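You operate a simulated robot arm through the tools that you are given. There is no shell and no other tool.

The job below is to be done with a simulated robot arm. You get a single attempt, and the scene is never put back.

JOB
Test the relay in the socket at its printed volts: good to the green tray, bad to the red.
Fine: the trays beside the tester; switch off before it comes out.
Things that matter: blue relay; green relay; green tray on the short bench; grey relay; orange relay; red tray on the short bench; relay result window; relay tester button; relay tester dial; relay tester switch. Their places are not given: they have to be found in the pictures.

The check looks at the end state, three seconds after you hand in, the way a careful person would. Anything else that was tipped, shoved, dropped, spilled or broken makes it a failure.

ROBOT AND FRAMES
A 7-joint arm with a two-finger parallel gripper, fixed in place. Base frame: the origin is at the foot of the arm, x ahead of it, y to its left, z up; the work surface is at about z = 720. Lengths are in mm, angles in rad, forces in N, time in s.
Its first joint turns from -2.601 to 2.601 rad. Payload 3.43 kg.
The TCP is the grasp point between the finger pads, 30 mm short of the fingertips. In the tool frame z runs along the fingers and y along their closing line. The gripper opens to 94 mm. The fingers are 28 mm wide and 10 mm thick; the gripper's body (50 by 96 mm) begins 55 mm behind the TCP.
Orientation is that of the tool frame in the base frame, as [roll, pitch, yaw] about the fixed x, y, z axes, in that order (R = Rz(yaw) Ry(pitch) Rx(roll)). With the fingers straight down and closing along the base's y, the tool's x points along the base's -x, its y along +y and its z along -z.

CONTROLS
- The arm moves only by the tool play_rows. Its argument "moves" is a list of rows, each a list of 6 numbers: the shift along the base's x, y, z in units of 150 mm (1.0 is 150 mm), then the turn, a rotation vector about the base's x, y, z in units of 90 degrees (1.0 is 90 degrees). In form: [[x, y, z, rx, ry, rz], ...]. A call has 1 to 20 rows; each row is the pose to reach, as a shift and turn from the pose commanded when the call began. "grip" is the finger opening in mm, from 0 to 94, set as the call begins (left out, the last holds). A call with a number of a shift or a turn outside -1 to 1 is refused whole. Each row takes 0.2 s and may step no farther than 50 mm and 0.15 rad from the row before; otherwise, or with a gripper value out of range, the whole call is refused. Where a pose cannot be reached the arm comes as near as it can. A force on the tool above 40 N (or 10 N above the force at the start of the call, whichever is more), or a blocked arm, ends the call early, and 0.2 s more pass. Each finger travels about 45 mm/s and halts on what it meets, pressing with about 30 N; the grip force reading is that of the motor and also rises with nothing between the fingers. The clock runs only during rows and for 0.2 s after the last one: add rows that repeat a pose to give the fingers time. The reply holds the time, the measured pose of the TCP, the force on the tool along the base axes, the opening and the grip force, in the units named above and with some noise, with the torque about the TCP (base axes, N m) and any sound that the robot's microphone picked up.
- Cameras (640 x 400 px; columns grow to the right, rows downward): "scene" is fixed at [401.7, 648.7, 1319.5]; the picture's right is [0.73, 0.69, 0.00], its down [0.49, -0.52, -0.70] and it looks along [-0.48, 0.51, -0.71] (base axes); focal length 233 px, centre (320, 200). "wrist" rides on the gripper at [76, 14, -102] in the tool frame; the picture's right is [-0.18, 0.98, 0.00], its down [-0.75, -0.14, -0.64] and it looks along [-0.63, -0.12, 0.77] (tool axes); focal length 243 px, centre (320, 200).
- snapshot(camera): a new picture of that camera. No time passes.
- pixel_to_xyz(camera, pixels): for up to 12 pixels [column, row] of the newest picture of that camera ("zoom" is the newest enlarged one), the place [x, y, z] in the base frame of the surface seen there, good to about 3 mm. No time passes.
- zoom(camera, box): a new picture of the part [left, top, right, bottom] of that camera's present view, enlarged. No time passes.
- sign_off(): hands the job in; it is judged then, once.

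Leave the gripper open and the arm clear of the work at the hand-in unless told otherwise.

The tools are called after "Emit:" as a command line: name --pt "numbers of a row" for each row, then --argument value for the rest, lists and objects as JSON in quotes. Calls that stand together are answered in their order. play_rows: Moves the arm, as the interface text tells. Its arguments: {"type":"object","properties":{"moves":{"type":"array","items":{"type":"array","items":{"type":"number"}}},"grip":{"type":"number"}},"required":["moves"]} The other tools are called the same way: snapshot (camera) takes a picture; pixel_to_xyz (camera, pixels) gives the place of the surface under pixels of a picture; zoom (camera, box) takes an enlarged picture of a part of a camera's view; sign_off () hands the job in.

At the start:

```text
clock: 0.0
tool_pos: [150.7, 975.7, 1121.1]
tool_rot: [-3.141, 0.0, -3.141]
contact_force: [0.6, 0.4, -0.5]
ft_torque: [0.01, -0.02, -0.01]
opening: 94.2
grasp_force: 0.1
```

scene: 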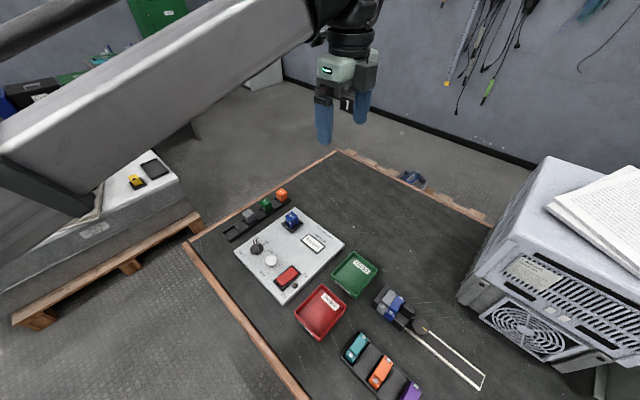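
wrist: 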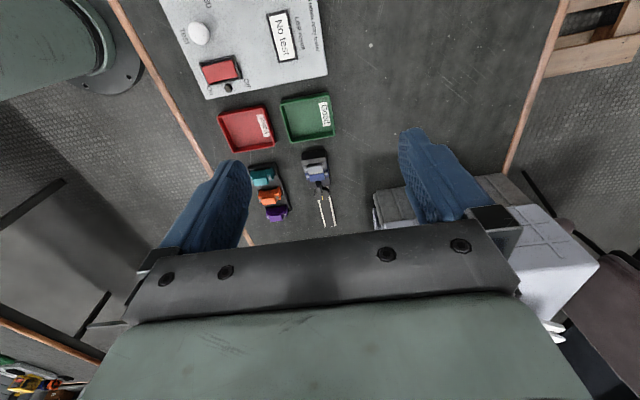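

The scene view shows a tester panel around (290,250) with a blue relay in its socket at about (291,220). The grey, green and orange relays are in a rack at upper left. The red and green trays are around (322,312) and (355,273). I'll zoom in to read the details.

Emit:
zoom --camera "scene" --box '[220, 180, 360, 310]'

Emit:
zoom --camera "wrist" --box '[150, 0, 350, 125]'

Emit:
zoom --camera "scene" --box '[270, 195, 310, 240]'

```text
3.08 times, centred on (290, 245) of scene
```

zoom: 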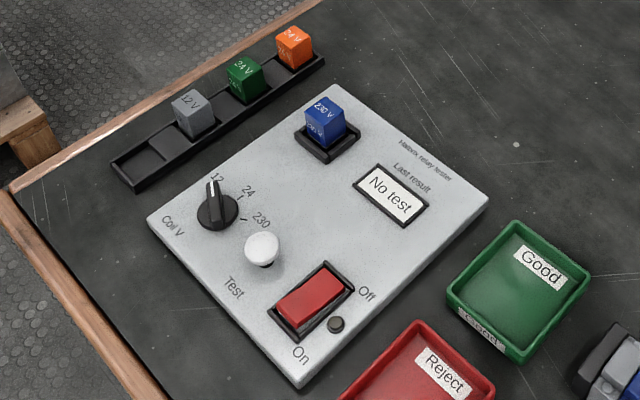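

```text
3.20 times, centred on (250, 62) of wrist
```

zoom: 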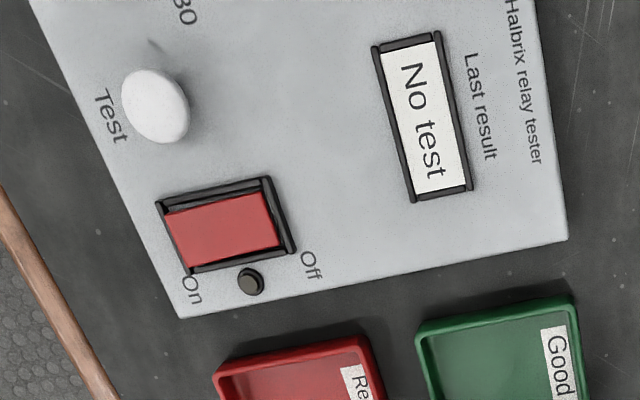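

```text
8.89 times, centred on (290, 218) of scene
```

zoom: 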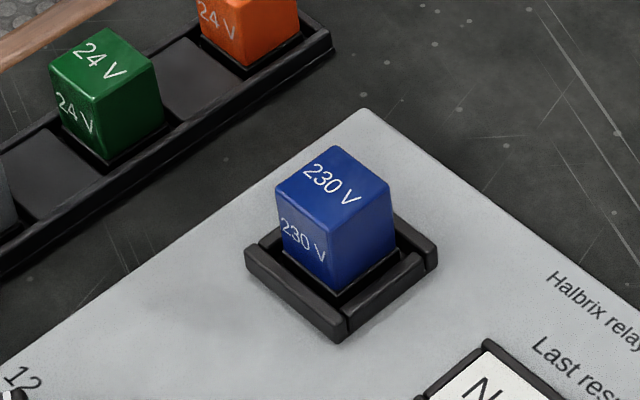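

The relay in the socket is blue and marked 230 V, and the result window reads "No test". Next I'll look closely at the dial and switch and get 3D coordinates.

Emit:
zoom --camera "scene" --box '[245, 228, 290, 273]'

Emit:
zoom --camera "scene" --box '[265, 255, 310, 300]'

Emit:
pixel_to_xyz --camera "scene" --pixels '[[292, 208], [343, 243], [286, 303], [234, 251], [291, 214], [256, 243], [271, 260], [287, 277], [320, 312], [355, 273], [313, 242], [320, 390]]'

```text
8.89 times, centred on (268, 250) of scene
```

zoom: 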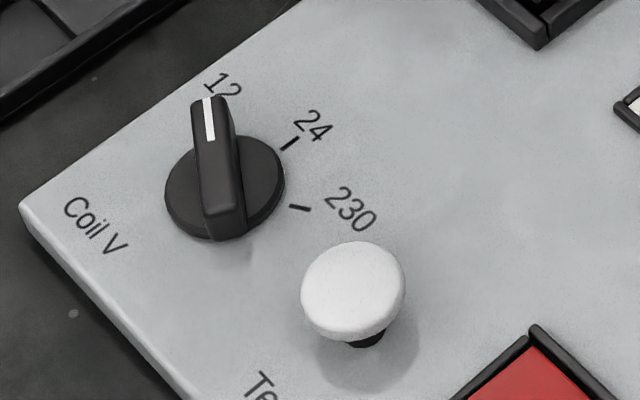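

```text
8.89 times, centred on (288, 278) of scene
```

zoom: 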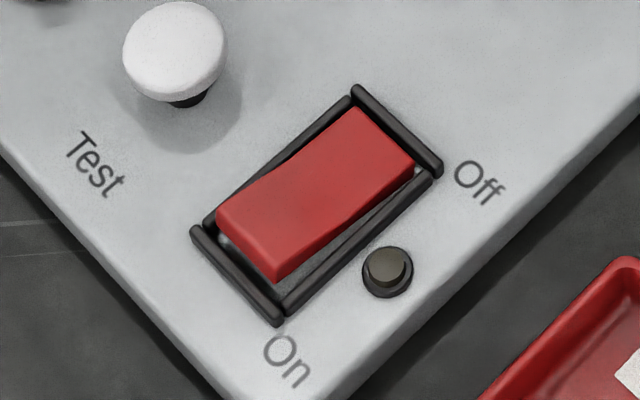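

```text
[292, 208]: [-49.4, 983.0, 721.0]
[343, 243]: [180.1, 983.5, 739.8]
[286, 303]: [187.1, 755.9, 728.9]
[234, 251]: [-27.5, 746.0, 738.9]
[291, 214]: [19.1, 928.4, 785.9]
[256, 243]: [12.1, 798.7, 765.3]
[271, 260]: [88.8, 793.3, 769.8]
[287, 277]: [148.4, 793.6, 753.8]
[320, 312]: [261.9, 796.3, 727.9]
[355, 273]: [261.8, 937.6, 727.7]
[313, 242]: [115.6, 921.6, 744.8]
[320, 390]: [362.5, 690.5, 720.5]
```

The panel is aligned with the base axes, with its top at z≈740. I'll zoom on the dial again and measure its grip bar, skirt and ticks.

Emit:
zoom --camera "scene" --box '[245, 228, 290, 273]'

Emit:
pixel_to_xyz --camera "zoom" --pixels '[[208, 105], [212, 140], [225, 200], [222, 225], [182, 200], [270, 170], [296, 138], [300, 208], [225, 82], [352, 285], [352, 250], [230, 110]]'

```text
8.89 times, centred on (268, 250) of scene
```

zoom: 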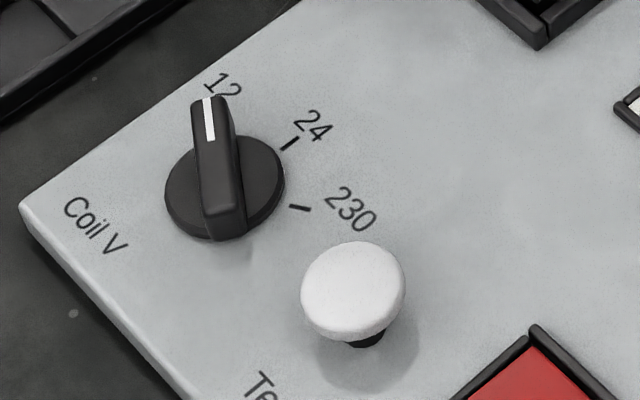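

```text
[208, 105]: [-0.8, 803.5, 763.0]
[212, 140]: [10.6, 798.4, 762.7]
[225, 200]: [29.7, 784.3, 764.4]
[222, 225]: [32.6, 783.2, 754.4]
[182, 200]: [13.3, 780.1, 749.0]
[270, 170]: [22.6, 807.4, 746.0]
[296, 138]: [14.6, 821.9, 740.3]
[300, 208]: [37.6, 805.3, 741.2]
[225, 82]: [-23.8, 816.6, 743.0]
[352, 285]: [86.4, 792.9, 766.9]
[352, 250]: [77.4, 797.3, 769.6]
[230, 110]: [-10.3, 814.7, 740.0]
```

The dial centre is about (14.5, 795). Its pointer is at 12, about 60° anticlockwise from +y, and 230 is about 60° clockwise. The switch is rocked to Off, since the On end is raised and the lamp is dark. Now I'll measure the switch.

Emit:
zoom --camera "scene" --box '[265, 255, 310, 300]'

Emit:
pixel_to_xyz --camera "zoom" --pixels '[[230, 210], [275, 250], [250, 225], [355, 115], [405, 155], [385, 140], [315, 185], [200, 235], [280, 315], [436, 170], [175, 45], [388, 265]]'

```text
8.89 times, centred on (288, 278) of scene
```

zoom: 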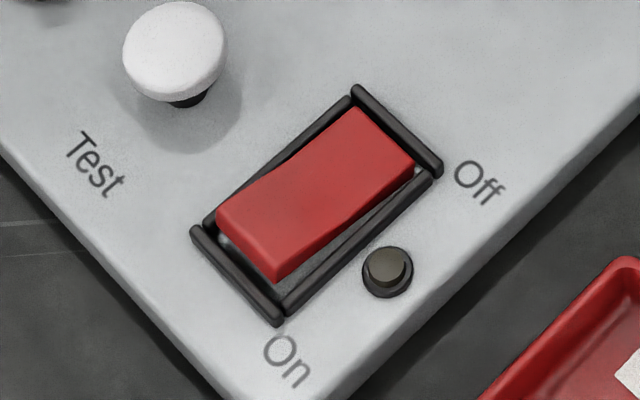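

```text
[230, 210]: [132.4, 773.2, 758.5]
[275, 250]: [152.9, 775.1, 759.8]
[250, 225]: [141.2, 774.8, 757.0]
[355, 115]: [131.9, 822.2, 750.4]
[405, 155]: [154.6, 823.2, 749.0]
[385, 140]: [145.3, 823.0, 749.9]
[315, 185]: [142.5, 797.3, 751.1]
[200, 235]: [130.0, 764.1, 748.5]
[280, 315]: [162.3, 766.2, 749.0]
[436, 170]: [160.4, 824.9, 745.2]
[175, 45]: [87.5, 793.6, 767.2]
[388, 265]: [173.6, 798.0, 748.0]
```

The switch rocker spans y 772–824 at x≈144, with On at the low-y end (raised, z≈759) and Off at the high-y end. Now I'll measure the relay and socket, then the trays.

Emit:
zoom --camera "scene" --box '[270, 195, 310, 240]'

Emit:
pixel_to_xyz --camera "zoom" --pixels '[[280, 185], [333, 150], [384, 183], [335, 212], [330, 285], [290, 240], [390, 240], [345, 335], [250, 265], [430, 250], [105, 75], [245, 30]]'

Emit:
zoom --camera "scene" --box '[285, 240, 395, 345]'

Emit:
pixel_to_xyz --camera "zoom" --pixels '[[280, 60], [380, 100], [175, 150], [285, 205], [270, 130], [135, 170], [250, 250], [50, 280], [165, 380], [150, 280], [430, 230], [395, 200]]'

```text
8.89 times, centred on (290, 218) of scene
```

zoom: 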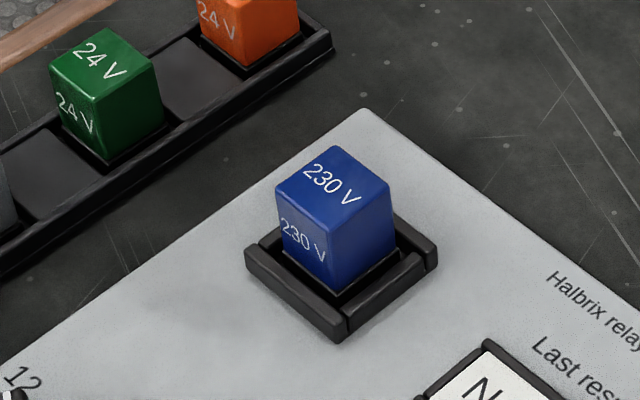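

```text
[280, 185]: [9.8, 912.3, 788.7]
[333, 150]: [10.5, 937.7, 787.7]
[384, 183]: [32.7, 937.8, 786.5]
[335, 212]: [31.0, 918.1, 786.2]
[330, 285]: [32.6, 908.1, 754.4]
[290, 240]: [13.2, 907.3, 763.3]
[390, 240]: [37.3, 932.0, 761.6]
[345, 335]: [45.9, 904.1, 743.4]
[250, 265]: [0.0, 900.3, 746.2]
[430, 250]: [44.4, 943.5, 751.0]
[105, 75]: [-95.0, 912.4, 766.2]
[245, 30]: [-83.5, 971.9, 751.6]
```

```text
3.81 times, centred on (340, 292) of scene
```

zoom: 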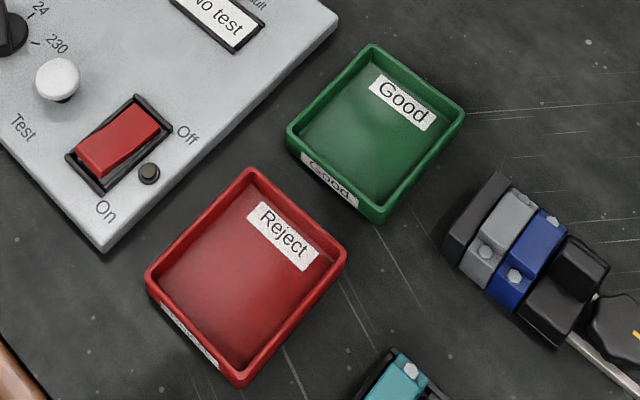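

```text
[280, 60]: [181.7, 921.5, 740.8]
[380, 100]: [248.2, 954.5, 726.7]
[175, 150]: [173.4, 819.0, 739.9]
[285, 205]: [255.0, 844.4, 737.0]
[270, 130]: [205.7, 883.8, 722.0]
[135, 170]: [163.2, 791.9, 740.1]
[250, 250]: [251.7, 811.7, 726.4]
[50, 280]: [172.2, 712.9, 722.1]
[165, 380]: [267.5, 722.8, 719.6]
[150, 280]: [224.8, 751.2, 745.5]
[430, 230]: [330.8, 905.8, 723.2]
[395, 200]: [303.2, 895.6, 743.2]
```

The relay top is centred near (21.5, 925, 787). I'll move above the dial in stages, turning the tool −30° about z so the fingers straddle the pointer bar. Then I'll check with the wrist camera.

Emit:
play_rows --pt "-0.15 -0.15 -0.15 0 0 -0.055" --pt "-0.3 -0.3 -0.3 0 0 -0.11" --pt "-0.45 -0.45 -0.45 0 0 -0.166" --pt "-0.6 -0.6 -0.6 0 0 -0.222" --pt "-0.75 -0.75 -0.75 0 0 -0.278" --pt "-0.9 -0.9 -0.9 0 0 -0.333" --pt "-0.9 -0.9 -0.9 0 0 -0.333" --grip 50

Emit:
snapshot --camera "wrist"

Emit:
snapshot --camera "scene"

```text
clock: 1.6
tool_pos: [16.8, 839.7, 984.9]
tool_rot: [3.141, 0.0, 2.617]
contact_force: [0.3, 0.1, 1.1]
ft_torque: [-0.02, 0.02, 0.02]
opening: 50.1
grasp_force: 0.1
```

```text
taken
```

wrist: 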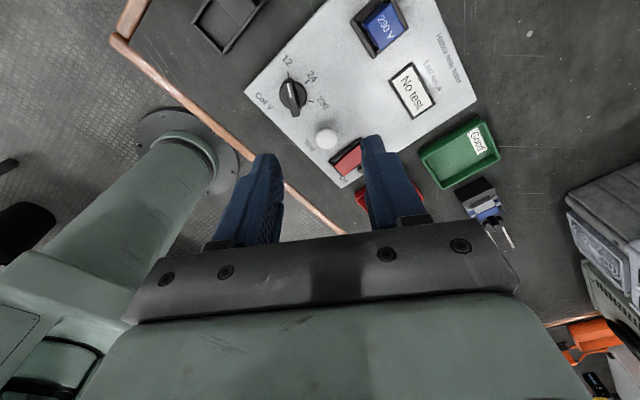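

```text
taken
```

scene: 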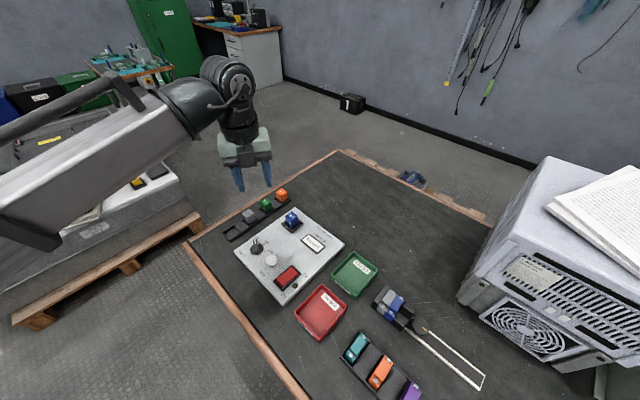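

I'm above the panel, with tool x along the expected bar direction at yaw 150°. I'll zoom the wrist view on the dial at (293,95) to refine the bar's centre and angle.

Emit:
zoom --camera "wrist" --box '[255, 55, 345, 155]'

Emit:
pixel_to_xyz --camera "zoom" --pixels '[[133, 104], [148, 135], [160, 160], [175, 190], [90, 160], [210, 165], [226, 110], [270, 150], [143, 70], [305, 310], [100, 110], [180, 110]]'

```text
4.00 times, centred on (300, 105) of wrist
```

zoom: 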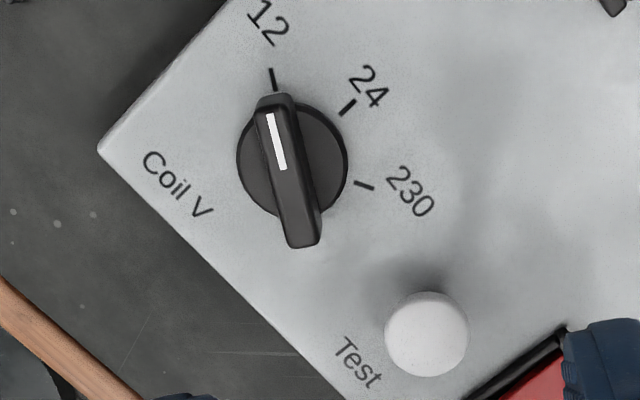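

```text
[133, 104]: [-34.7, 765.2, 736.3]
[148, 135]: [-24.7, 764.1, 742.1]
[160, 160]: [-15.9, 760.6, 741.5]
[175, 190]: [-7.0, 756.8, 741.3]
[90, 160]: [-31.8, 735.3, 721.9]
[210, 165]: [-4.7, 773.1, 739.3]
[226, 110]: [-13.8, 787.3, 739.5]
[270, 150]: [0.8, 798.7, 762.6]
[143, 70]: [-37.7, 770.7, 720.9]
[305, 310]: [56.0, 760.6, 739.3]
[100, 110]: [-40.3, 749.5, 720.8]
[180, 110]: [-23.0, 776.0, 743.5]
```

Here are the correct pixels in this zoom: ticks at (272,78), (348,106) and (364,184), and bar ends at (272,102) and (303,238).

Emit:
pixel_to_xyz --camera "zoom" --pixels '[[272, 78], [348, 106], [364, 184], [272, 102], [303, 236], [288, 165], [262, 130], [300, 130], [241, 160], [344, 160], [268, 118], [283, 168]]'

```text
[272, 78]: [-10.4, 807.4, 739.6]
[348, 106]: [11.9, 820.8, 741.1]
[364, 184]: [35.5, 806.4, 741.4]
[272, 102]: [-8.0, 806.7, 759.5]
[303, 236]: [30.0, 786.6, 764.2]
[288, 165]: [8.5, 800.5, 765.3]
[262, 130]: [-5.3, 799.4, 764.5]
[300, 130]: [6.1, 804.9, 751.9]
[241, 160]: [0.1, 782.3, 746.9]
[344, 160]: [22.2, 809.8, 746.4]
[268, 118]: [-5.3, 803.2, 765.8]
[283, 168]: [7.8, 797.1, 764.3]
```

The ticks fit a dial centre of about (12.5, 795.5). The bar lies at about 150–152° with its top at z≈764. I'll move directly above the dial, to TCP z≈850.

Emit:
play_rows --pt "-0.007 -0.1 -0.25 0 0 0" --pt "-0.014 -0.2 -0.5 0 0 0" --pt "-0.021 -0.301 -0.75 0 0 0" --pt "-0.021 -0.301 -0.9 0 0 0" --pt "-0.021 -0.301 -0.9 0 0 0" --grip 45

Emit:
snapshot --camera "wrist"

Emit:
snapshot --camera "scene"

```text
clock: 2.8
tool_pos: [14.0, 794.9, 850.1]
tool_rot: [3.141, -0.001, 2.617]
contact_force: [0.5, 0.8, 1.4]
ft_torque: [0.01, 0.0, 0.01]
opening: 45.2
grasp_force: 0.0
```

```text
taken
```

wrist: 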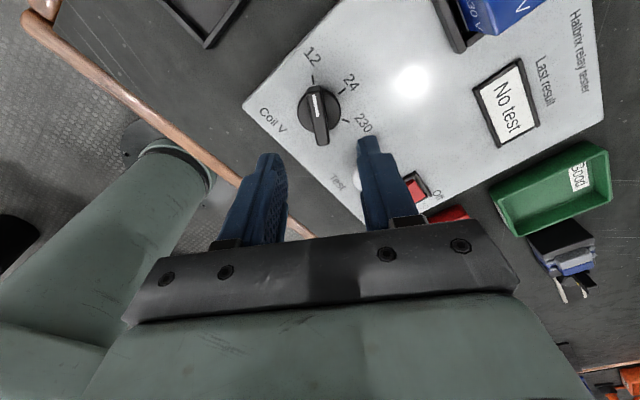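

```text
taken
```

scene: 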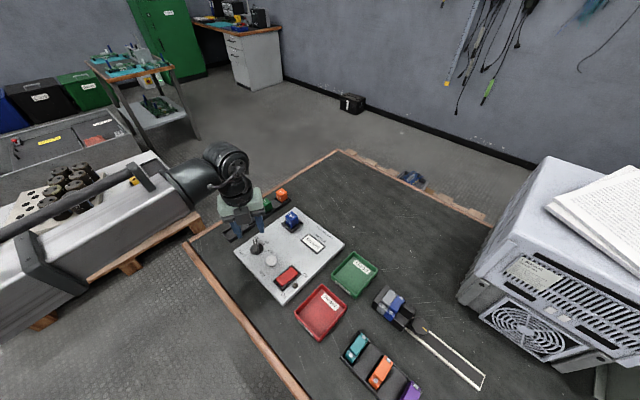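

The tool is above the dial. I'll re-measure the knob from this closer wrist view before descending.

Emit:
zoom --camera "wrist" --box '[280, 60, 360, 160]'

```text
4.00 times, centred on (320, 110) of wrist
```

zoom: 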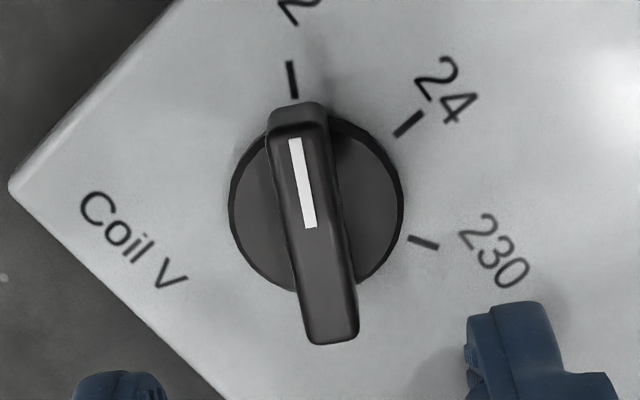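

Emit:
pixel_to_xyz --camera "zoom" --pixels '[[293, 80], [409, 124], [423, 242], [297, 140], [310, 225], [330, 330], [275, 145], [322, 145], [310, 330], [352, 325], [235, 200], [400, 205]]'

```text
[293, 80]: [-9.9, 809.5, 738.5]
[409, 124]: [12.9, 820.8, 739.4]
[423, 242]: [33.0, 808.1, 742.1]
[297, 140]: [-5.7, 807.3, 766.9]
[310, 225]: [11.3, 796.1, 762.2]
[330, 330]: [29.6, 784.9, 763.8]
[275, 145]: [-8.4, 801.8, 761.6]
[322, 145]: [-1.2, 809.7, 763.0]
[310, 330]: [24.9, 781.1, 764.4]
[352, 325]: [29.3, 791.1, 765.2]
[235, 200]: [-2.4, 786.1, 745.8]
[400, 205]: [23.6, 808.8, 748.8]
```

The bar is centred at about (11.5, 796) and I'm lined up with it. I'll descend so the fingertips reach z≈750, just above the skirt at about 747.

Emit:
play_rows --pt "0 0 -0.15 0 0 0" --pt "0 0 -0.3 0 0 0" --pt "0 0 -0.4 0 0 0" --pt "0 0 -0.47 0 0 0" --pt "0 0 -0.47 0 0 0"

Emit:
snapshot --camera "wrist"

Emit:
zoom --camera "scene" --box '[220, 200, 320, 290]'

```text
clock: 4.0
tool_pos: [12.5, 796.7, 780.7]
tool_rot: [-3.141, 0.001, 2.617]
contact_force: [0.5, -0.6, 0.3]
ft_torque: [-0.01, -0.04, -0.01]
opening: 44.9
grasp_force: 0.0
```

```text
taken
```

wrist: 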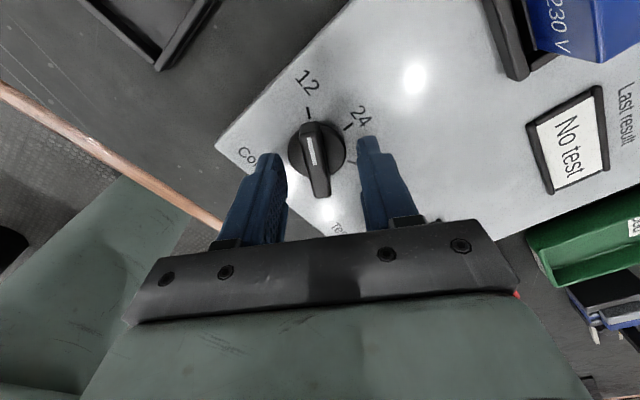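

```text
4.44 times, centred on (270, 245) of scene
```

zoom: 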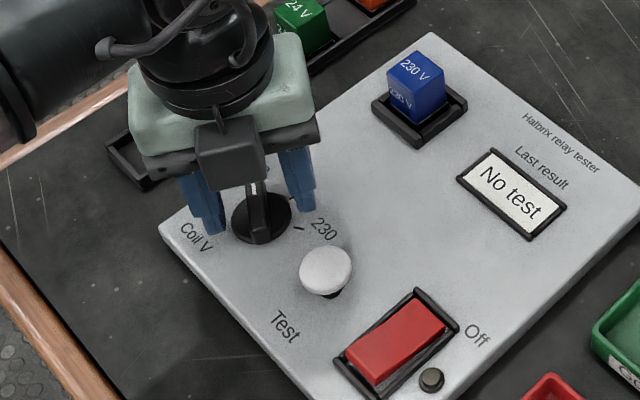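

The fingers straddle the pointer bar with no contact. I'll close on it.

Emit:
play_rows --pt "0 0 0 0 0 0" --pt "0 0 0 0 0 0" --pt "0 0 0 0 0 0" --pt "0 0 0 0 0 0" --grip 4

Emit:
zoom --camera "wrist" --box '[240, 60, 400, 220]'

```text
clock: 5.0
tool_pos: [12.7, 794.9, 779.3]
tool_rot: [-3.139, 0.001, 2.619]
contact_force: [-9.1, -16.9, -4.0]
ft_torque: [-0.21, 0.29, -0.04]
opening: 11.9
grasp_force: 45.0
```

```text
2.50 times, centred on (320, 140) of wrist
```

zoom: 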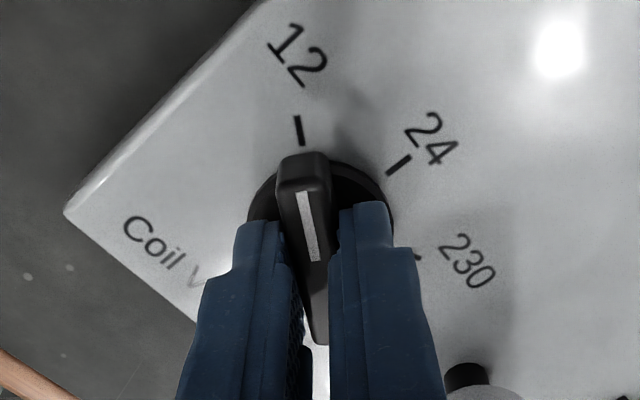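

The fingers grip the bar at an opening of 11.9. There's a side load of about 19 N toward −y, meaning the tool is slightly off-centre. I'll nudge about 1.4 mm toward (−0.5, −0.87) to relieve it.

Emit:
play_rows --pt "-0.003 -0.004 0 0 0 0" --pt "-0.005 -0.008 0 0 0 0" --pt "-0.005 -0.008 0 0 0 0"

```text
clock: 5.8
tool_pos: [11.9, 794.9, 781.0]
tool_rot: [3.14, 0.0, 2.617]
contact_force: [-2.6, -12.1, -7.0]
ft_torque: [0.08, 0.8, -0.03]
opening: 11.8
grasp_force: 44.6
```

The load dropped to about 12 N. I'll nudge a little further the same way.

Emit:
play_rows --pt "-0.002 -0.005 0 0 0 0" --pt "-0.003 -0.01 0 0 0 0" --pt "-0.003 -0.01 0 0 0 0"

```text
clock: 6.6
tool_pos: [12.8, 795.5, 779.3]
tool_rot: [3.141, 0.001, 2.618]
contact_force: [1.0, 4.9, -14.1]
ft_torque: [-0.12, -0.34, -0.03]
opening: 12.0
grasp_force: 44.9
```

The side load is nearly gone. I'll turn the dial clockwise, starting with −30°, while watching the forces.

Emit:
play_rows --pt "0 0 0 0 0 -0.08" --pt "0 0 0 0 0 -0.16" --pt "0 0 0 0 0 -0.25" --pt "0 0 0 0 0 -0.333" --pt "0 0 0 0 0 -0.333"

Emit:
zoom --camera "wrist" --box '[240, 60, 400, 220]'

```text
clock: 7.8
tool_pos: [11.2, 794.3, 779.7]
tool_rot: [3.141, -0.001, 2.093]
contact_force: [5.7, 25.5, 1.8]
ft_torque: [-0.41, -0.56, -0.01]
opening: 12.4
grasp_force: 45.2
```

```text
2.50 times, centred on (320, 140) of wrist
```

zoom: 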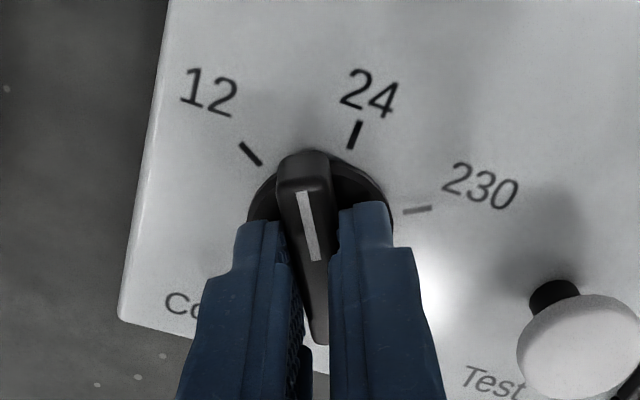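

The dial is turning, with the pointer between 12 and 24. The load of +25 N in y says I should sit about 2 mm further +y. I'll correct that and continue to −60° total.

Emit:
play_rows --pt "0.002 0.012 0 0 0 0" --pt "0.002 0.012 0 0 0 -0.08" --pt "0.002 0.012 0 0 0 -0.16" --pt "0.002 0.012 0 0 0 -0.25" --pt "0.002 0.012 0 0 0 -0.333" --pt "0.002 0.012 0 0 0 -0.333"

Emit:
zoom --camera "wrist" --box '[240, 60, 400, 220]'

```text
clock: 9.2
tool_pos: [12.0, 795.3, 779.8]
tool_rot: [-3.141, 0.0, 1.749]
contact_force: [7.5, 7.3, -1.9]
ft_torque: [1.53, 0.06, 0.0]
opening: 11.9
grasp_force: 44.8
out of reach, approached as far as the arm can: row 5, 6
```

```text
2.50 times, centred on (320, 140) of wrist
```

zoom: 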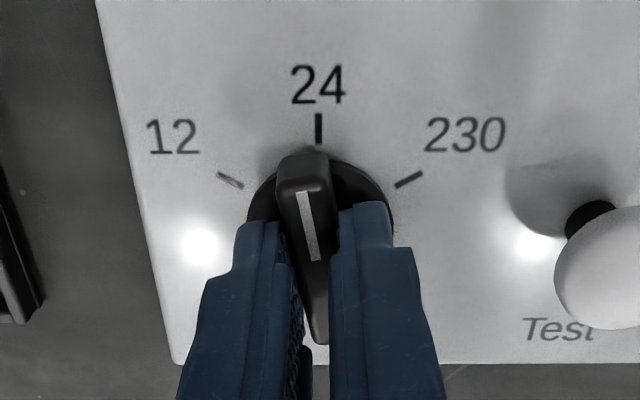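

The wrist reached its joint limit at yaw ≈1.749 rad, so the pointer is about 10° short of 24. I'll release, lift, spin the tool +180° since the bar is symmetric, and regrasp to finish the turn. First I'll open and lift.

Emit:
play_rows --pt "0 0 0 0 0 0.1" --pt "0 0 0 0 0 0.1" --pt "0 0 0 0 0 0.1" --pt "0 0 0 0 0 0.1" --grip 45

```text
refused: row 1 steps farther than a row can; nothing moved
```

That turn step was just over the limit, and no turn is needed here anyway. I'll just open in place.

Emit:
play_rows --pt "0 0 0 0 0 0" --pt "0 0 0 0 0 0" --pt "0 0 0 0 0 0" --pt "0 0 0 0 0 0" --grip 45

```text
clock: 10.2
tool_pos: [12.3, 794.5, 780.5]
tool_rot: [3.14, 0.0, 1.751]
contact_force: [0.0, -0.1, 0.4]
ft_torque: [-0.02, -0.01, 0.03]
opening: 45.1
grasp_force: 0.0
```

The fingers are open and nothing is in contact. I'll lift straight up about 75 mm.

Emit:
play_rows --pt "0 0 0.17 0 0 0" --pt "0 0 0.34 0 0 0" --pt "0 0 0.5 0 0 0" --pt "0 0 0.5 0 0 0"

Emit:
zoom --camera "wrist" --box '[240, 40, 400, 180]'

```text
clock: 11.2
tool_pos: [11.5, 794.6, 855.7]
tool_rot: [3.141, 0.0, 1.751]
contact_force: [-0.6, -0.2, -0.9]
ft_torque: [-0.04, -0.01, -0.02]
opening: 45.0
grasp_force: 0.1
```

```text
2.86 times, centred on (320, 110) of wrist
```

zoom: 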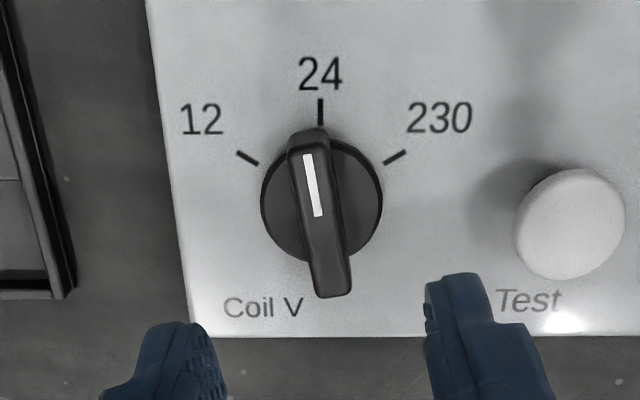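

The pointer stayed at about 100°. Now I'll spin the tool +90° at this height and check which yaw I get.

Emit:
play_rows --pt "0 0 0 0 0 0.083" --pt "0 0 0 0 0 0.167" --pt "0 0 0 0 0 0.25" --pt "0 0 0 0 0 0.333" --pt "0 0 0 0 0 0.417" --pt "0 0 0 0 0 0.5" --pt "0 0 0 0 0 0.583" --pt "0 0 0 0 0 0.667" --pt "0 0 0 0 0 0.75" --pt "0 0 0 0 0 0.833" --pt "0 0 0 0 0 0.917" --pt "0 0 0 0 0 1.0" --pt "0 0 0 0 0 1.0"

```text
clock: 14.0
tool_pos: [10.7, 794.9, 854.5]
tool_rot: [-3.14, 0.0, -2.959]
contact_force: [0.1, -0.1, 0.4]
ft_torque: [0.0, -0.02, -0.02]
opening: 45.0
grasp_force: 0.0
```

The yaw is now 190.5°, so commanded and actual agree. Another +90° will line up with the bar from the other side.

Emit:
play_rows --pt "0 0 0 0 0 0.083" --pt "0 0 0 0 0 0.167" --pt "0 0 0 0 0 0.25" --pt "0 0 0 0 0 0.333" --pt "0 0 0 0 0 0.417" --pt "0 0 0 0 0 0.5" --pt "0 0 0 0 0 0.583" --pt "0 0 0 0 0 0.667" --pt "0 0 0 0 0 0.75" --pt "0 0 0 0 0 0.833" --pt "0 0 0 0 0 0.917" --pt "0 0 0 0 0 1.0" --pt "0 0 0 0 0 1.0"

Emit:
snapshot --camera "wrist"

Emit:
zoom --camera "scene" --box '[220, 180, 360, 310]'

```text
clock: 16.8
tool_pos: [13.2, 793.9, 854.2]
tool_rot: [3.141, 0.0, -1.388]
contact_force: [-0.5, -0.2, -0.2]
ft_torque: [0.01, -0.01, 0.0]
opening: 45.3
grasp_force: 0.0
```

```text
taken
```

wrist: 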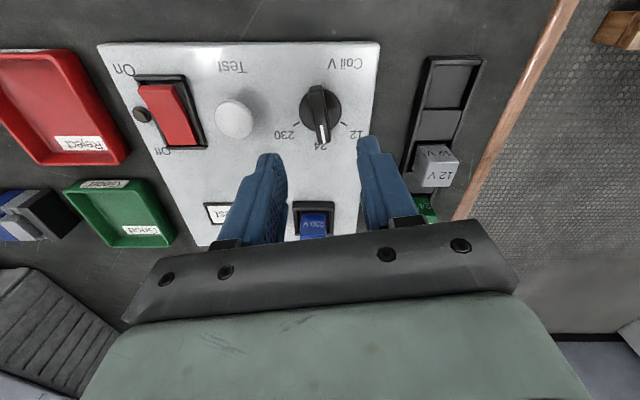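

```text
3.08 times, centred on (290, 245) of scene
```

zoom: 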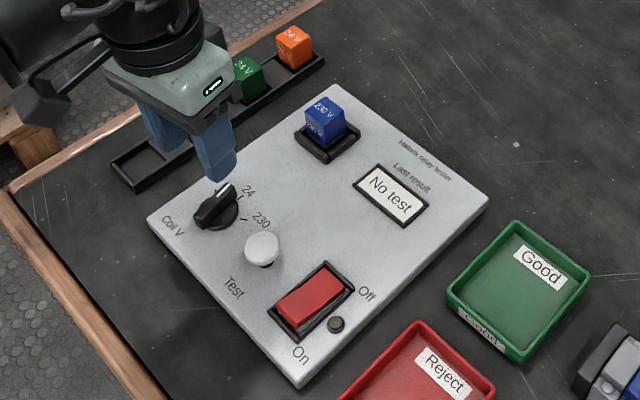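

The tool yaw is −79.5°, opposite the bar at about 100°. The fingers should straddle it again, so I'll descend 75 mm.

Emit:
play_rows --pt "0 0.004 -0.17 0 0 0" --pt "0 0.004 -0.34 0 0 0" --pt "0 0.004 -0.45 0 0 0" --pt "0 0.004 -0.5 0 0 0" --pt "0 0.004 -0.5 0 0 0"

Emit:
snapshot --camera "wrist"

```text
clock: 18.0
tool_pos: [13.2, 794.6, 779.7]
tool_rot: [-3.141, -0.001, -1.391]
contact_force: [0.3, 0.7, -0.1]
ft_torque: [0.01, -0.03, -0.01]
opening: 45.1
grasp_force: 0.2
```

```text
taken
```

wrist: 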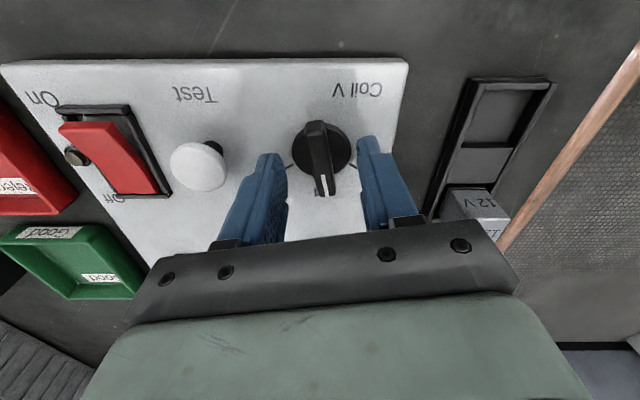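

The fingers straddle the bar again, with no contact. I'll close on it.

Emit:
play_rows --pt "0 0 0 0 0 0" --pt "0 0 0 0 0 0" --pt "0 0 0 0 0 0" --pt "0 0 0 0 0 0" --grip 4

```text
clock: 19.0
tool_pos: [11.8, 795.9, 779.7]
tool_rot: [3.14, 0.0, -1.391]
contact_force: [-10.9, -3.1, -1.2]
ft_torque: [0.11, 0.2, 0.0]
opening: 11.9
grasp_force: 45.4
```

The grip is at 11.9 with an 11 N load in −x. I'll correct 1 mm in −x and turn another −36°.

Emit:
play_rows --pt "-0.007 0 0 0 0 0" --pt "-0.007 0 0 0 0 -0.08" --pt "-0.007 0 0 0 0 -0.16" --pt "-0.007 0 0 0 0 -0.24" --pt "-0.007 0 0 0 0 -0.32" --pt "-0.007 0 0 0 0 -0.4" --pt "-0.007 0 0 0 0 -0.4"

Emit:
snapshot --camera "wrist"

```text
clock: 20.6
tool_pos: [12.1, 795.4, 780.5]
tool_rot: [-3.139, 0.001, -2.022]
contact_force: [15.1, 11.5, -1.1]
ft_torque: [-0.51, 0.07, 0.03]
opening: 12.0
grasp_force: 44.9
```

```text
taken
```

wrist: 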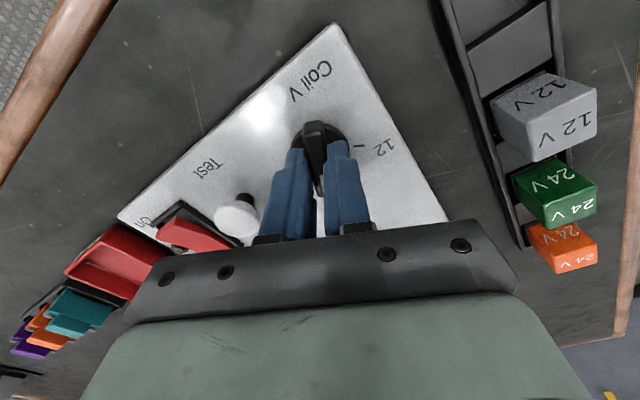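

Still turning fine at yaw −2.022. I'll correct about 1 mm in +x and +y to relieve the load, then turn the remaining −34° to yaw −2.618, which puts the pointer at 230.

Emit:
play_rows --pt "0.007 0.006 0 0 0 0" --pt "0.007 0.006 0 0 0 -0.08" --pt "0.007 0.006 0 0 0 -0.16" --pt "0.007 0.006 0 0 0 -0.24" --pt "0.007 0.006 0 0 0 -0.32" --pt "0.007 0.006 0 0 0 -0.379" --pt "0.007 0.006 0 0 0 -0.379"

Emit:
snapshot --camera "wrist"

Emit:
zoom --camera "scene" --box '[220, 200, 320, 290]'

```text
clock: 22.2
tool_pos: [11.1, 795.2, 780.6]
tool_rot: [-3.14, 0.0, -2.616]
contact_force: [17.8, -6.7, -14.1]
ft_torque: [-0.4, 0.25, 0.02]
opening: 11.8
grasp_force: 44.0
```

```text
taken
```

wrist: 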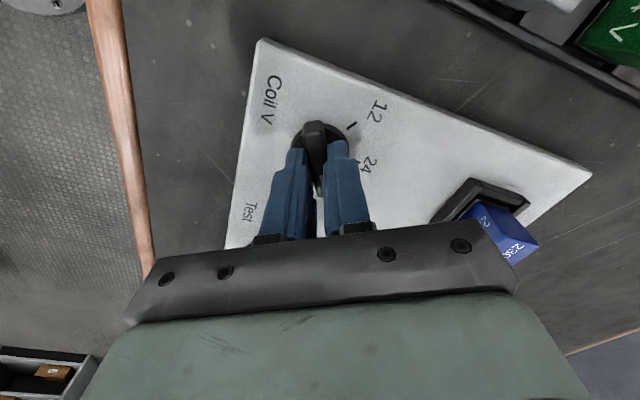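

```text
4.44 times, centred on (270, 245) of scene
```

zoom: 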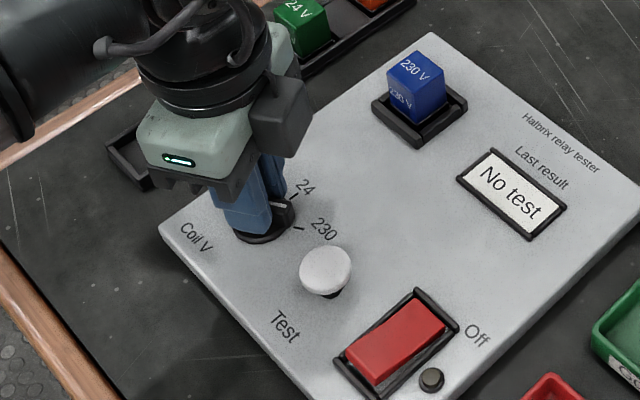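

The bar looks lined up with the 230 mark. I'll open and lift to check.

Emit:
play_rows --pt "0 0 0 0 0 0" --pt "0 0 0 0 0 0" --pt "0 0 0 0 0 0" --pt "0 0 0 0 0 0" --grip 45

Emit:
play_rows --pt "0 0 0.2 0 0 0" --pt "0 0 0.4 0 0 0" --pt "0 0 0.6 0 0 0" --pt "0 0 0.6 0 0 0"

Emit:
zoom --camera "wrist" --box '[240, 20, 400, 160]'

Emit:
zoom --camera "scene" --box '[245, 228, 290, 273]'

```text
clock: 23.2
tool_pos: [11.9, 796.8, 781.1]
tool_rot: [3.141, 0.002, -2.614]
contact_force: [-0.2, 0.7, -0.1]
ft_torque: [0.02, 0.01, 0.0]
opening: 44.8
grasp_force: 0.2
```

```text
clock: 24.2
tool_pos: [9.6, 797.6, 870.0]
tool_rot: [3.141, 0.0, -2.614]
contact_force: [-0.3, -0.7, -0.6]
ft_torque: [-0.04, -0.02, 0.01]
opening: 45.1
grasp_force: 0.0
```

```text
2.86 times, centred on (320, 90) of wrist
```

zoom: 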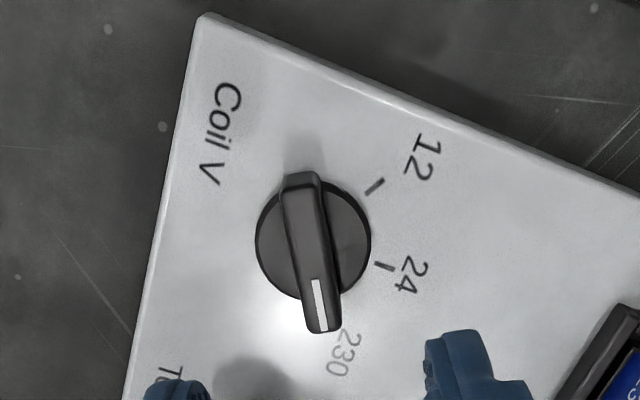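

```text
8.89 times, centred on (268, 250) of scene
```

zoom: 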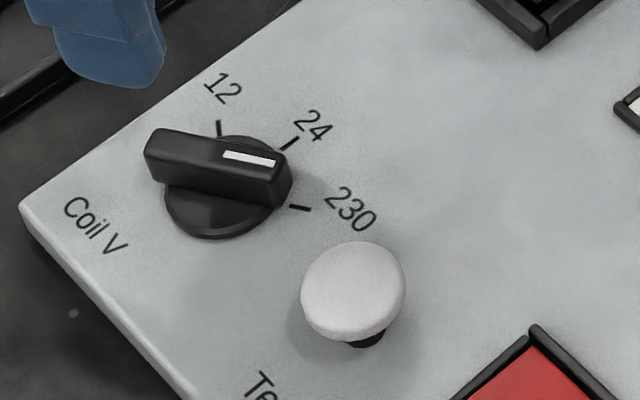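

The pointer appears to aim at the 230 tick. I'll measure its angle.

Emit:
pixel_to_xyz --camera "zoom" --pixels '[[228, 155], [272, 161], [250, 158], [158, 148], [155, 140], [280, 172], [300, 208], [219, 128], [290, 144], [200, 160], [240, 170], [352, 250]]'

```text
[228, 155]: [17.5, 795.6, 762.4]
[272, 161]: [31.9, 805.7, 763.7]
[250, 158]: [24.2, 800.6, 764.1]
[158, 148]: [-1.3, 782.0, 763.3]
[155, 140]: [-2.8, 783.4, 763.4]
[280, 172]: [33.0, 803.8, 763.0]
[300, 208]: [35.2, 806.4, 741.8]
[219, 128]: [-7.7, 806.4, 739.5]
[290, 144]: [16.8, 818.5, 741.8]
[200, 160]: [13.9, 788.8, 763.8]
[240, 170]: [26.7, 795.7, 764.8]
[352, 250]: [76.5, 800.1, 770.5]
```

The bar angle is about 31°, which is on the 230 mark. Next I'll move over the On end of the switch at about (144.5, 768), turning +60° so the closed fingers are 20 mm wide in x, and closing the gripper on the way.

Emit:
play_rows --pt "0.1 -0.02 0 0 0 0.083" --pt "0.2 -0.04 0 0 0 0.167" --pt "0.32 -0.07 0 0 0 0.25" --pt "0.44 -0.1 0 0 0 0.333" --pt "0.56 -0.13 0 0 0 0.417" --pt "0.68 -0.15 0 0 0 0.5" --pt "0.8 -0.17 -0.06 0 0 0.583" --pt "0.886 -0.187 -0.13 0 0 0.665" --pt "0.886 -0.187 -0.13 0 0 0.665" --grip 0

Emit:
snapshot --camera "wrist"

Emit:
snapshot --camera "scene"

```text
clock: 26.2
tool_pos: [144.5, 767.4, 850.6]
tool_rot: [3.14, 0.001, -1.569]
contact_force: [-1.0, 0.9, -0.4]
ft_torque: [-0.01, -0.02, -0.03]
opening: 0.0
grasp_force: 29.3
```

```text
taken
```

wrist: 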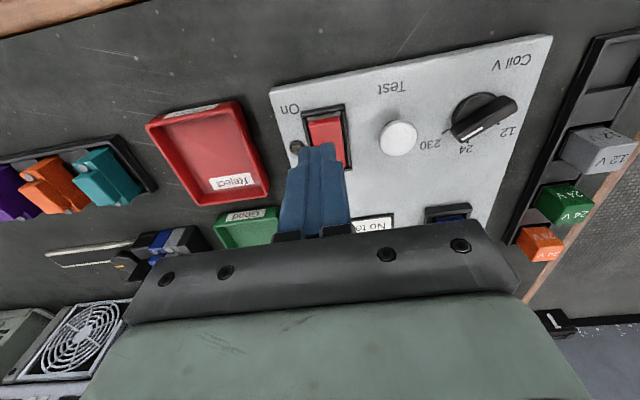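

```text
taken
```

scene: 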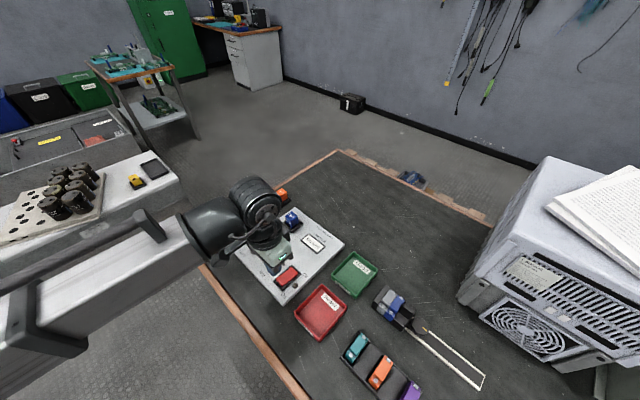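

The fingers are closed above the switch. I'll zoom in to confirm the rocker's position relative to the fingertips.

Emit:
zoom --camera "wrist" --box '[270, 85, 370, 175]'

Emit:
zoom --camera "scene" --box '[255, 230, 320, 300]'

```text
4.44 times, centred on (320, 130) of wrist
```

zoom: 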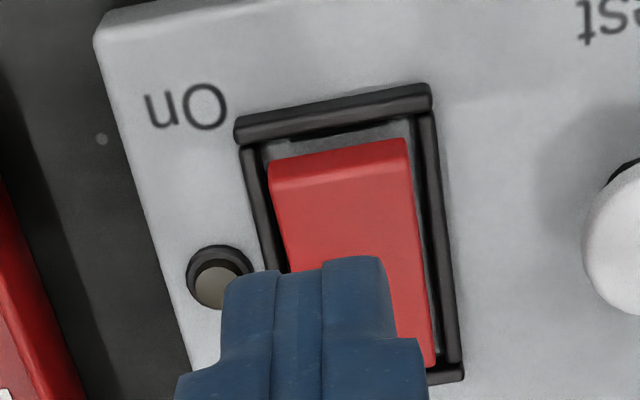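

```text
5.71 times, centred on (288, 265) of scene
```

zoom: 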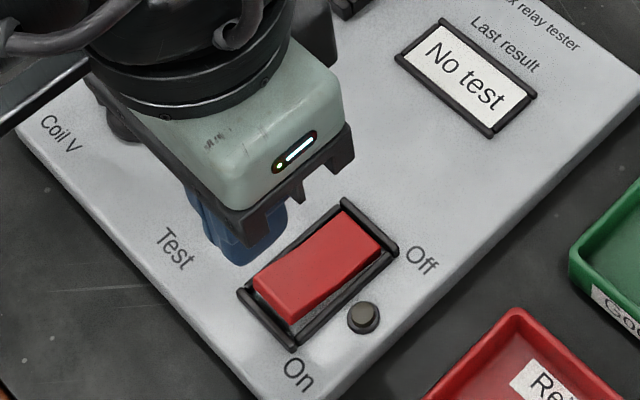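

I'll measure the rocker's On-end corners from the wrist zoom.

Emit:
zoom --camera "wrist" --box '[270, 85, 370, 175]'

Emit:
pixel_to_xyz --camera "zoom" --pixels '[[278, 180], [402, 155], [340, 170], [275, 165], [405, 142], [245, 120], [425, 92], [300, 250], [410, 250], [430, 360], [335, 110], [216, 285]]'

```text
4.44 times, centred on (320, 130) of wrist
```

zoom: 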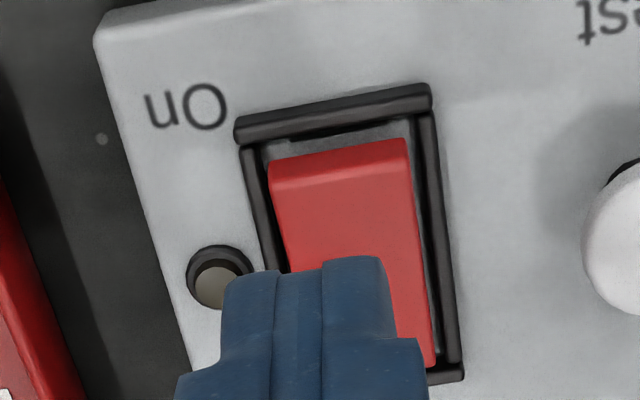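

```text
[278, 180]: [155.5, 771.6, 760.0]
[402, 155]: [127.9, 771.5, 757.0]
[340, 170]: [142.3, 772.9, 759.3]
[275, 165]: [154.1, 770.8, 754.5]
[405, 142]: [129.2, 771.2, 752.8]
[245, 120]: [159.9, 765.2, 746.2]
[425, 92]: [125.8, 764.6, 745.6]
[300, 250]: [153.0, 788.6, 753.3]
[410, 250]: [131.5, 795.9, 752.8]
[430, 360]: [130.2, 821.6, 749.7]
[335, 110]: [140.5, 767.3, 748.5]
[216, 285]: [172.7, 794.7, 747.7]
```

The rocker's centre is x≈142 and its On-end edge is at (y 772, z 759). I'll press down there in small steps to fingertip z≈749.

Emit:
play_rows --pt "-0.013 0 -0.2 0 0 0" --pt "-0.013 0 -0.36 0 0 0" --pt "-0.013 0 -0.4 0 0 0" --pt "-0.013 0 -0.43 0 0 0" --pt "-0.013 0 -0.455 0 0 0" --pt "-0.013 0 -0.47 0 0 0" --pt "-0.013 0 -0.48 0 0 0"

Emit:
zoom --camera "wrist" --box '[250, 85, 370, 205]'

Emit:
zoom --camera "scene" --box '[255, 230, 320, 300]'

```text
clock: 27.8
tool_pos: [144.1, 768.0, 778.9]
tool_rot: [3.141, 0.001, -1.573]
contact_force: [0.4, 0.3, 16.5]
ft_torque: [0.28, -0.01, -0.04]
opening: 0.0
grasp_force: 30.0
heard: click
```

```text
3.33 times, centred on (310, 145) of wrist
```

zoom: 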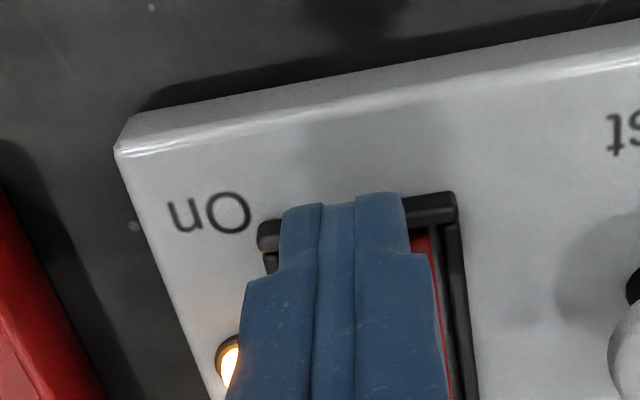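

```text
5.71 times, centred on (288, 265) of scene
```

zoom: 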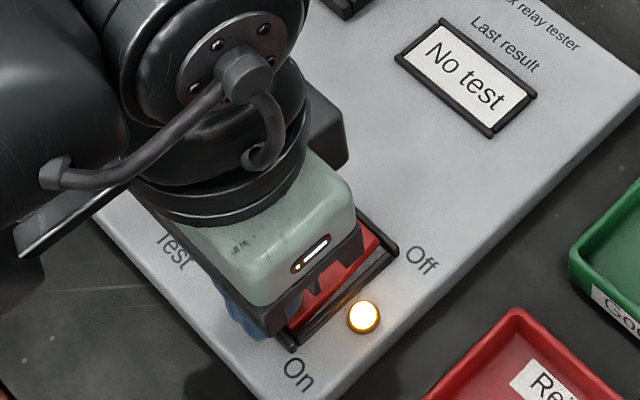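

A click was heard and the lamp is lit, so the tester is on. I'll lift and move over the Test button at (87.5, 793.5).

Emit:
play_rows --pt "0 0 0.25 0 0 0" --pt "0 0 0.48 0 0 0" --pt "-0.18 0.09 0.48 0 0 0" --pt "-0.367 0.173 0.48 0 0 0" --pt "-0.367 0.173 0.48 0 0 0"

Emit:
snapshot --camera "wrist"

Emit:
zoom --camera "scene" --box '[240, 220, 320, 300]'

```text
clock: 29.0
tool_pos: [86.8, 792.8, 850.3]
tool_rot: [-3.141, 0.001, -1.57]
contact_force: [0.1, 0.6, 0.6]
ft_torque: [-0.01, 0.0, 0.01]
opening: 0.0
grasp_force: 29.6
```

```text
taken
```

wrist: 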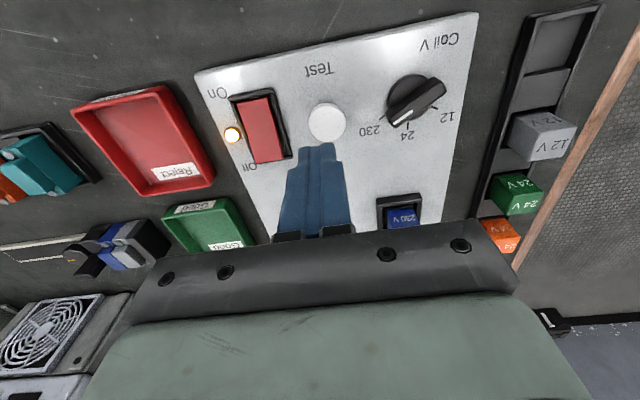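

```text
5.00 times, centred on (280, 260) of scene
```

zoom: 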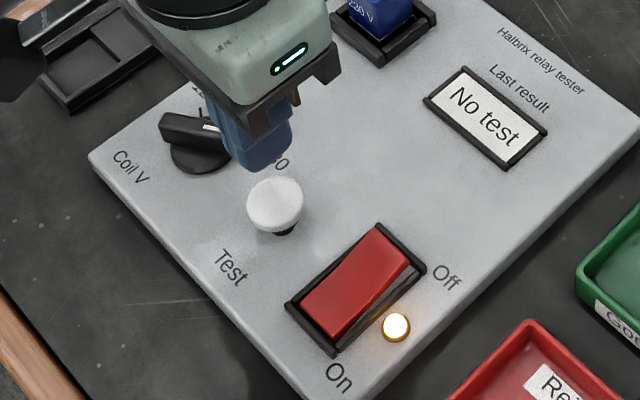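

The rocker is now at On, the lamp is lit, and the dial reads 230. I'll confirm the button-top location in the wrist view at (327,122).

Emit:
pixel_to_xyz --camera "wrist" --pixels '[[327, 122], [312, 122], [342, 122], [327, 110], [327, 132], [407, 92], [400, 217], [385, 205], [418, 200], [424, 230], [384, 228]]'

```text
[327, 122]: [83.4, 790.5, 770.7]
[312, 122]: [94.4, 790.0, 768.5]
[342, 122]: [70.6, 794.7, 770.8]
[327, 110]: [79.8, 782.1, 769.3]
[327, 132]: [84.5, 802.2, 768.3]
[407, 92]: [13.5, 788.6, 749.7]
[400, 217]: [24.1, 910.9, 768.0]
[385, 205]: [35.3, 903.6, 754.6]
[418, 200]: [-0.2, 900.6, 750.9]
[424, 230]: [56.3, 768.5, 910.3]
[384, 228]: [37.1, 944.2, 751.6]
```

The button's centre is about (83.5, 792) and its top is z≈769. I'll press down gently in small steps.

Emit:
play_rows --pt "-0.022 -0.008 -0.18 0 0 0" --pt "-0.022 -0.008 -0.32 0 0 0" --pt "-0.022 -0.008 -0.345 0 0 0" --pt "-0.022 -0.008 -0.36 0 0 0" --pt "-0.022 -0.008 -0.375 0 0 0" --pt "-0.022 -0.008 -0.39 0 0 0"

Emit:
zoom --camera "scene" --box '[240, 220, 340, 300]'

```text
clock: 30.4
tool_pos: [84.1, 792.1, 791.5]
tool_rot: [3.141, 0.0, -1.571]
contact_force: [-0.6, -0.6, 1.4]
ft_torque: [-0.01, 0.05, 0.0]
opening: 0.3
grasp_force: 30.2
```

```text
5.00 times, centred on (290, 260) of scene
```

zoom: 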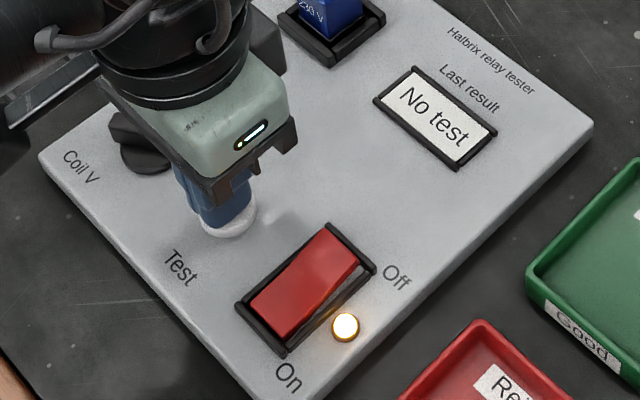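

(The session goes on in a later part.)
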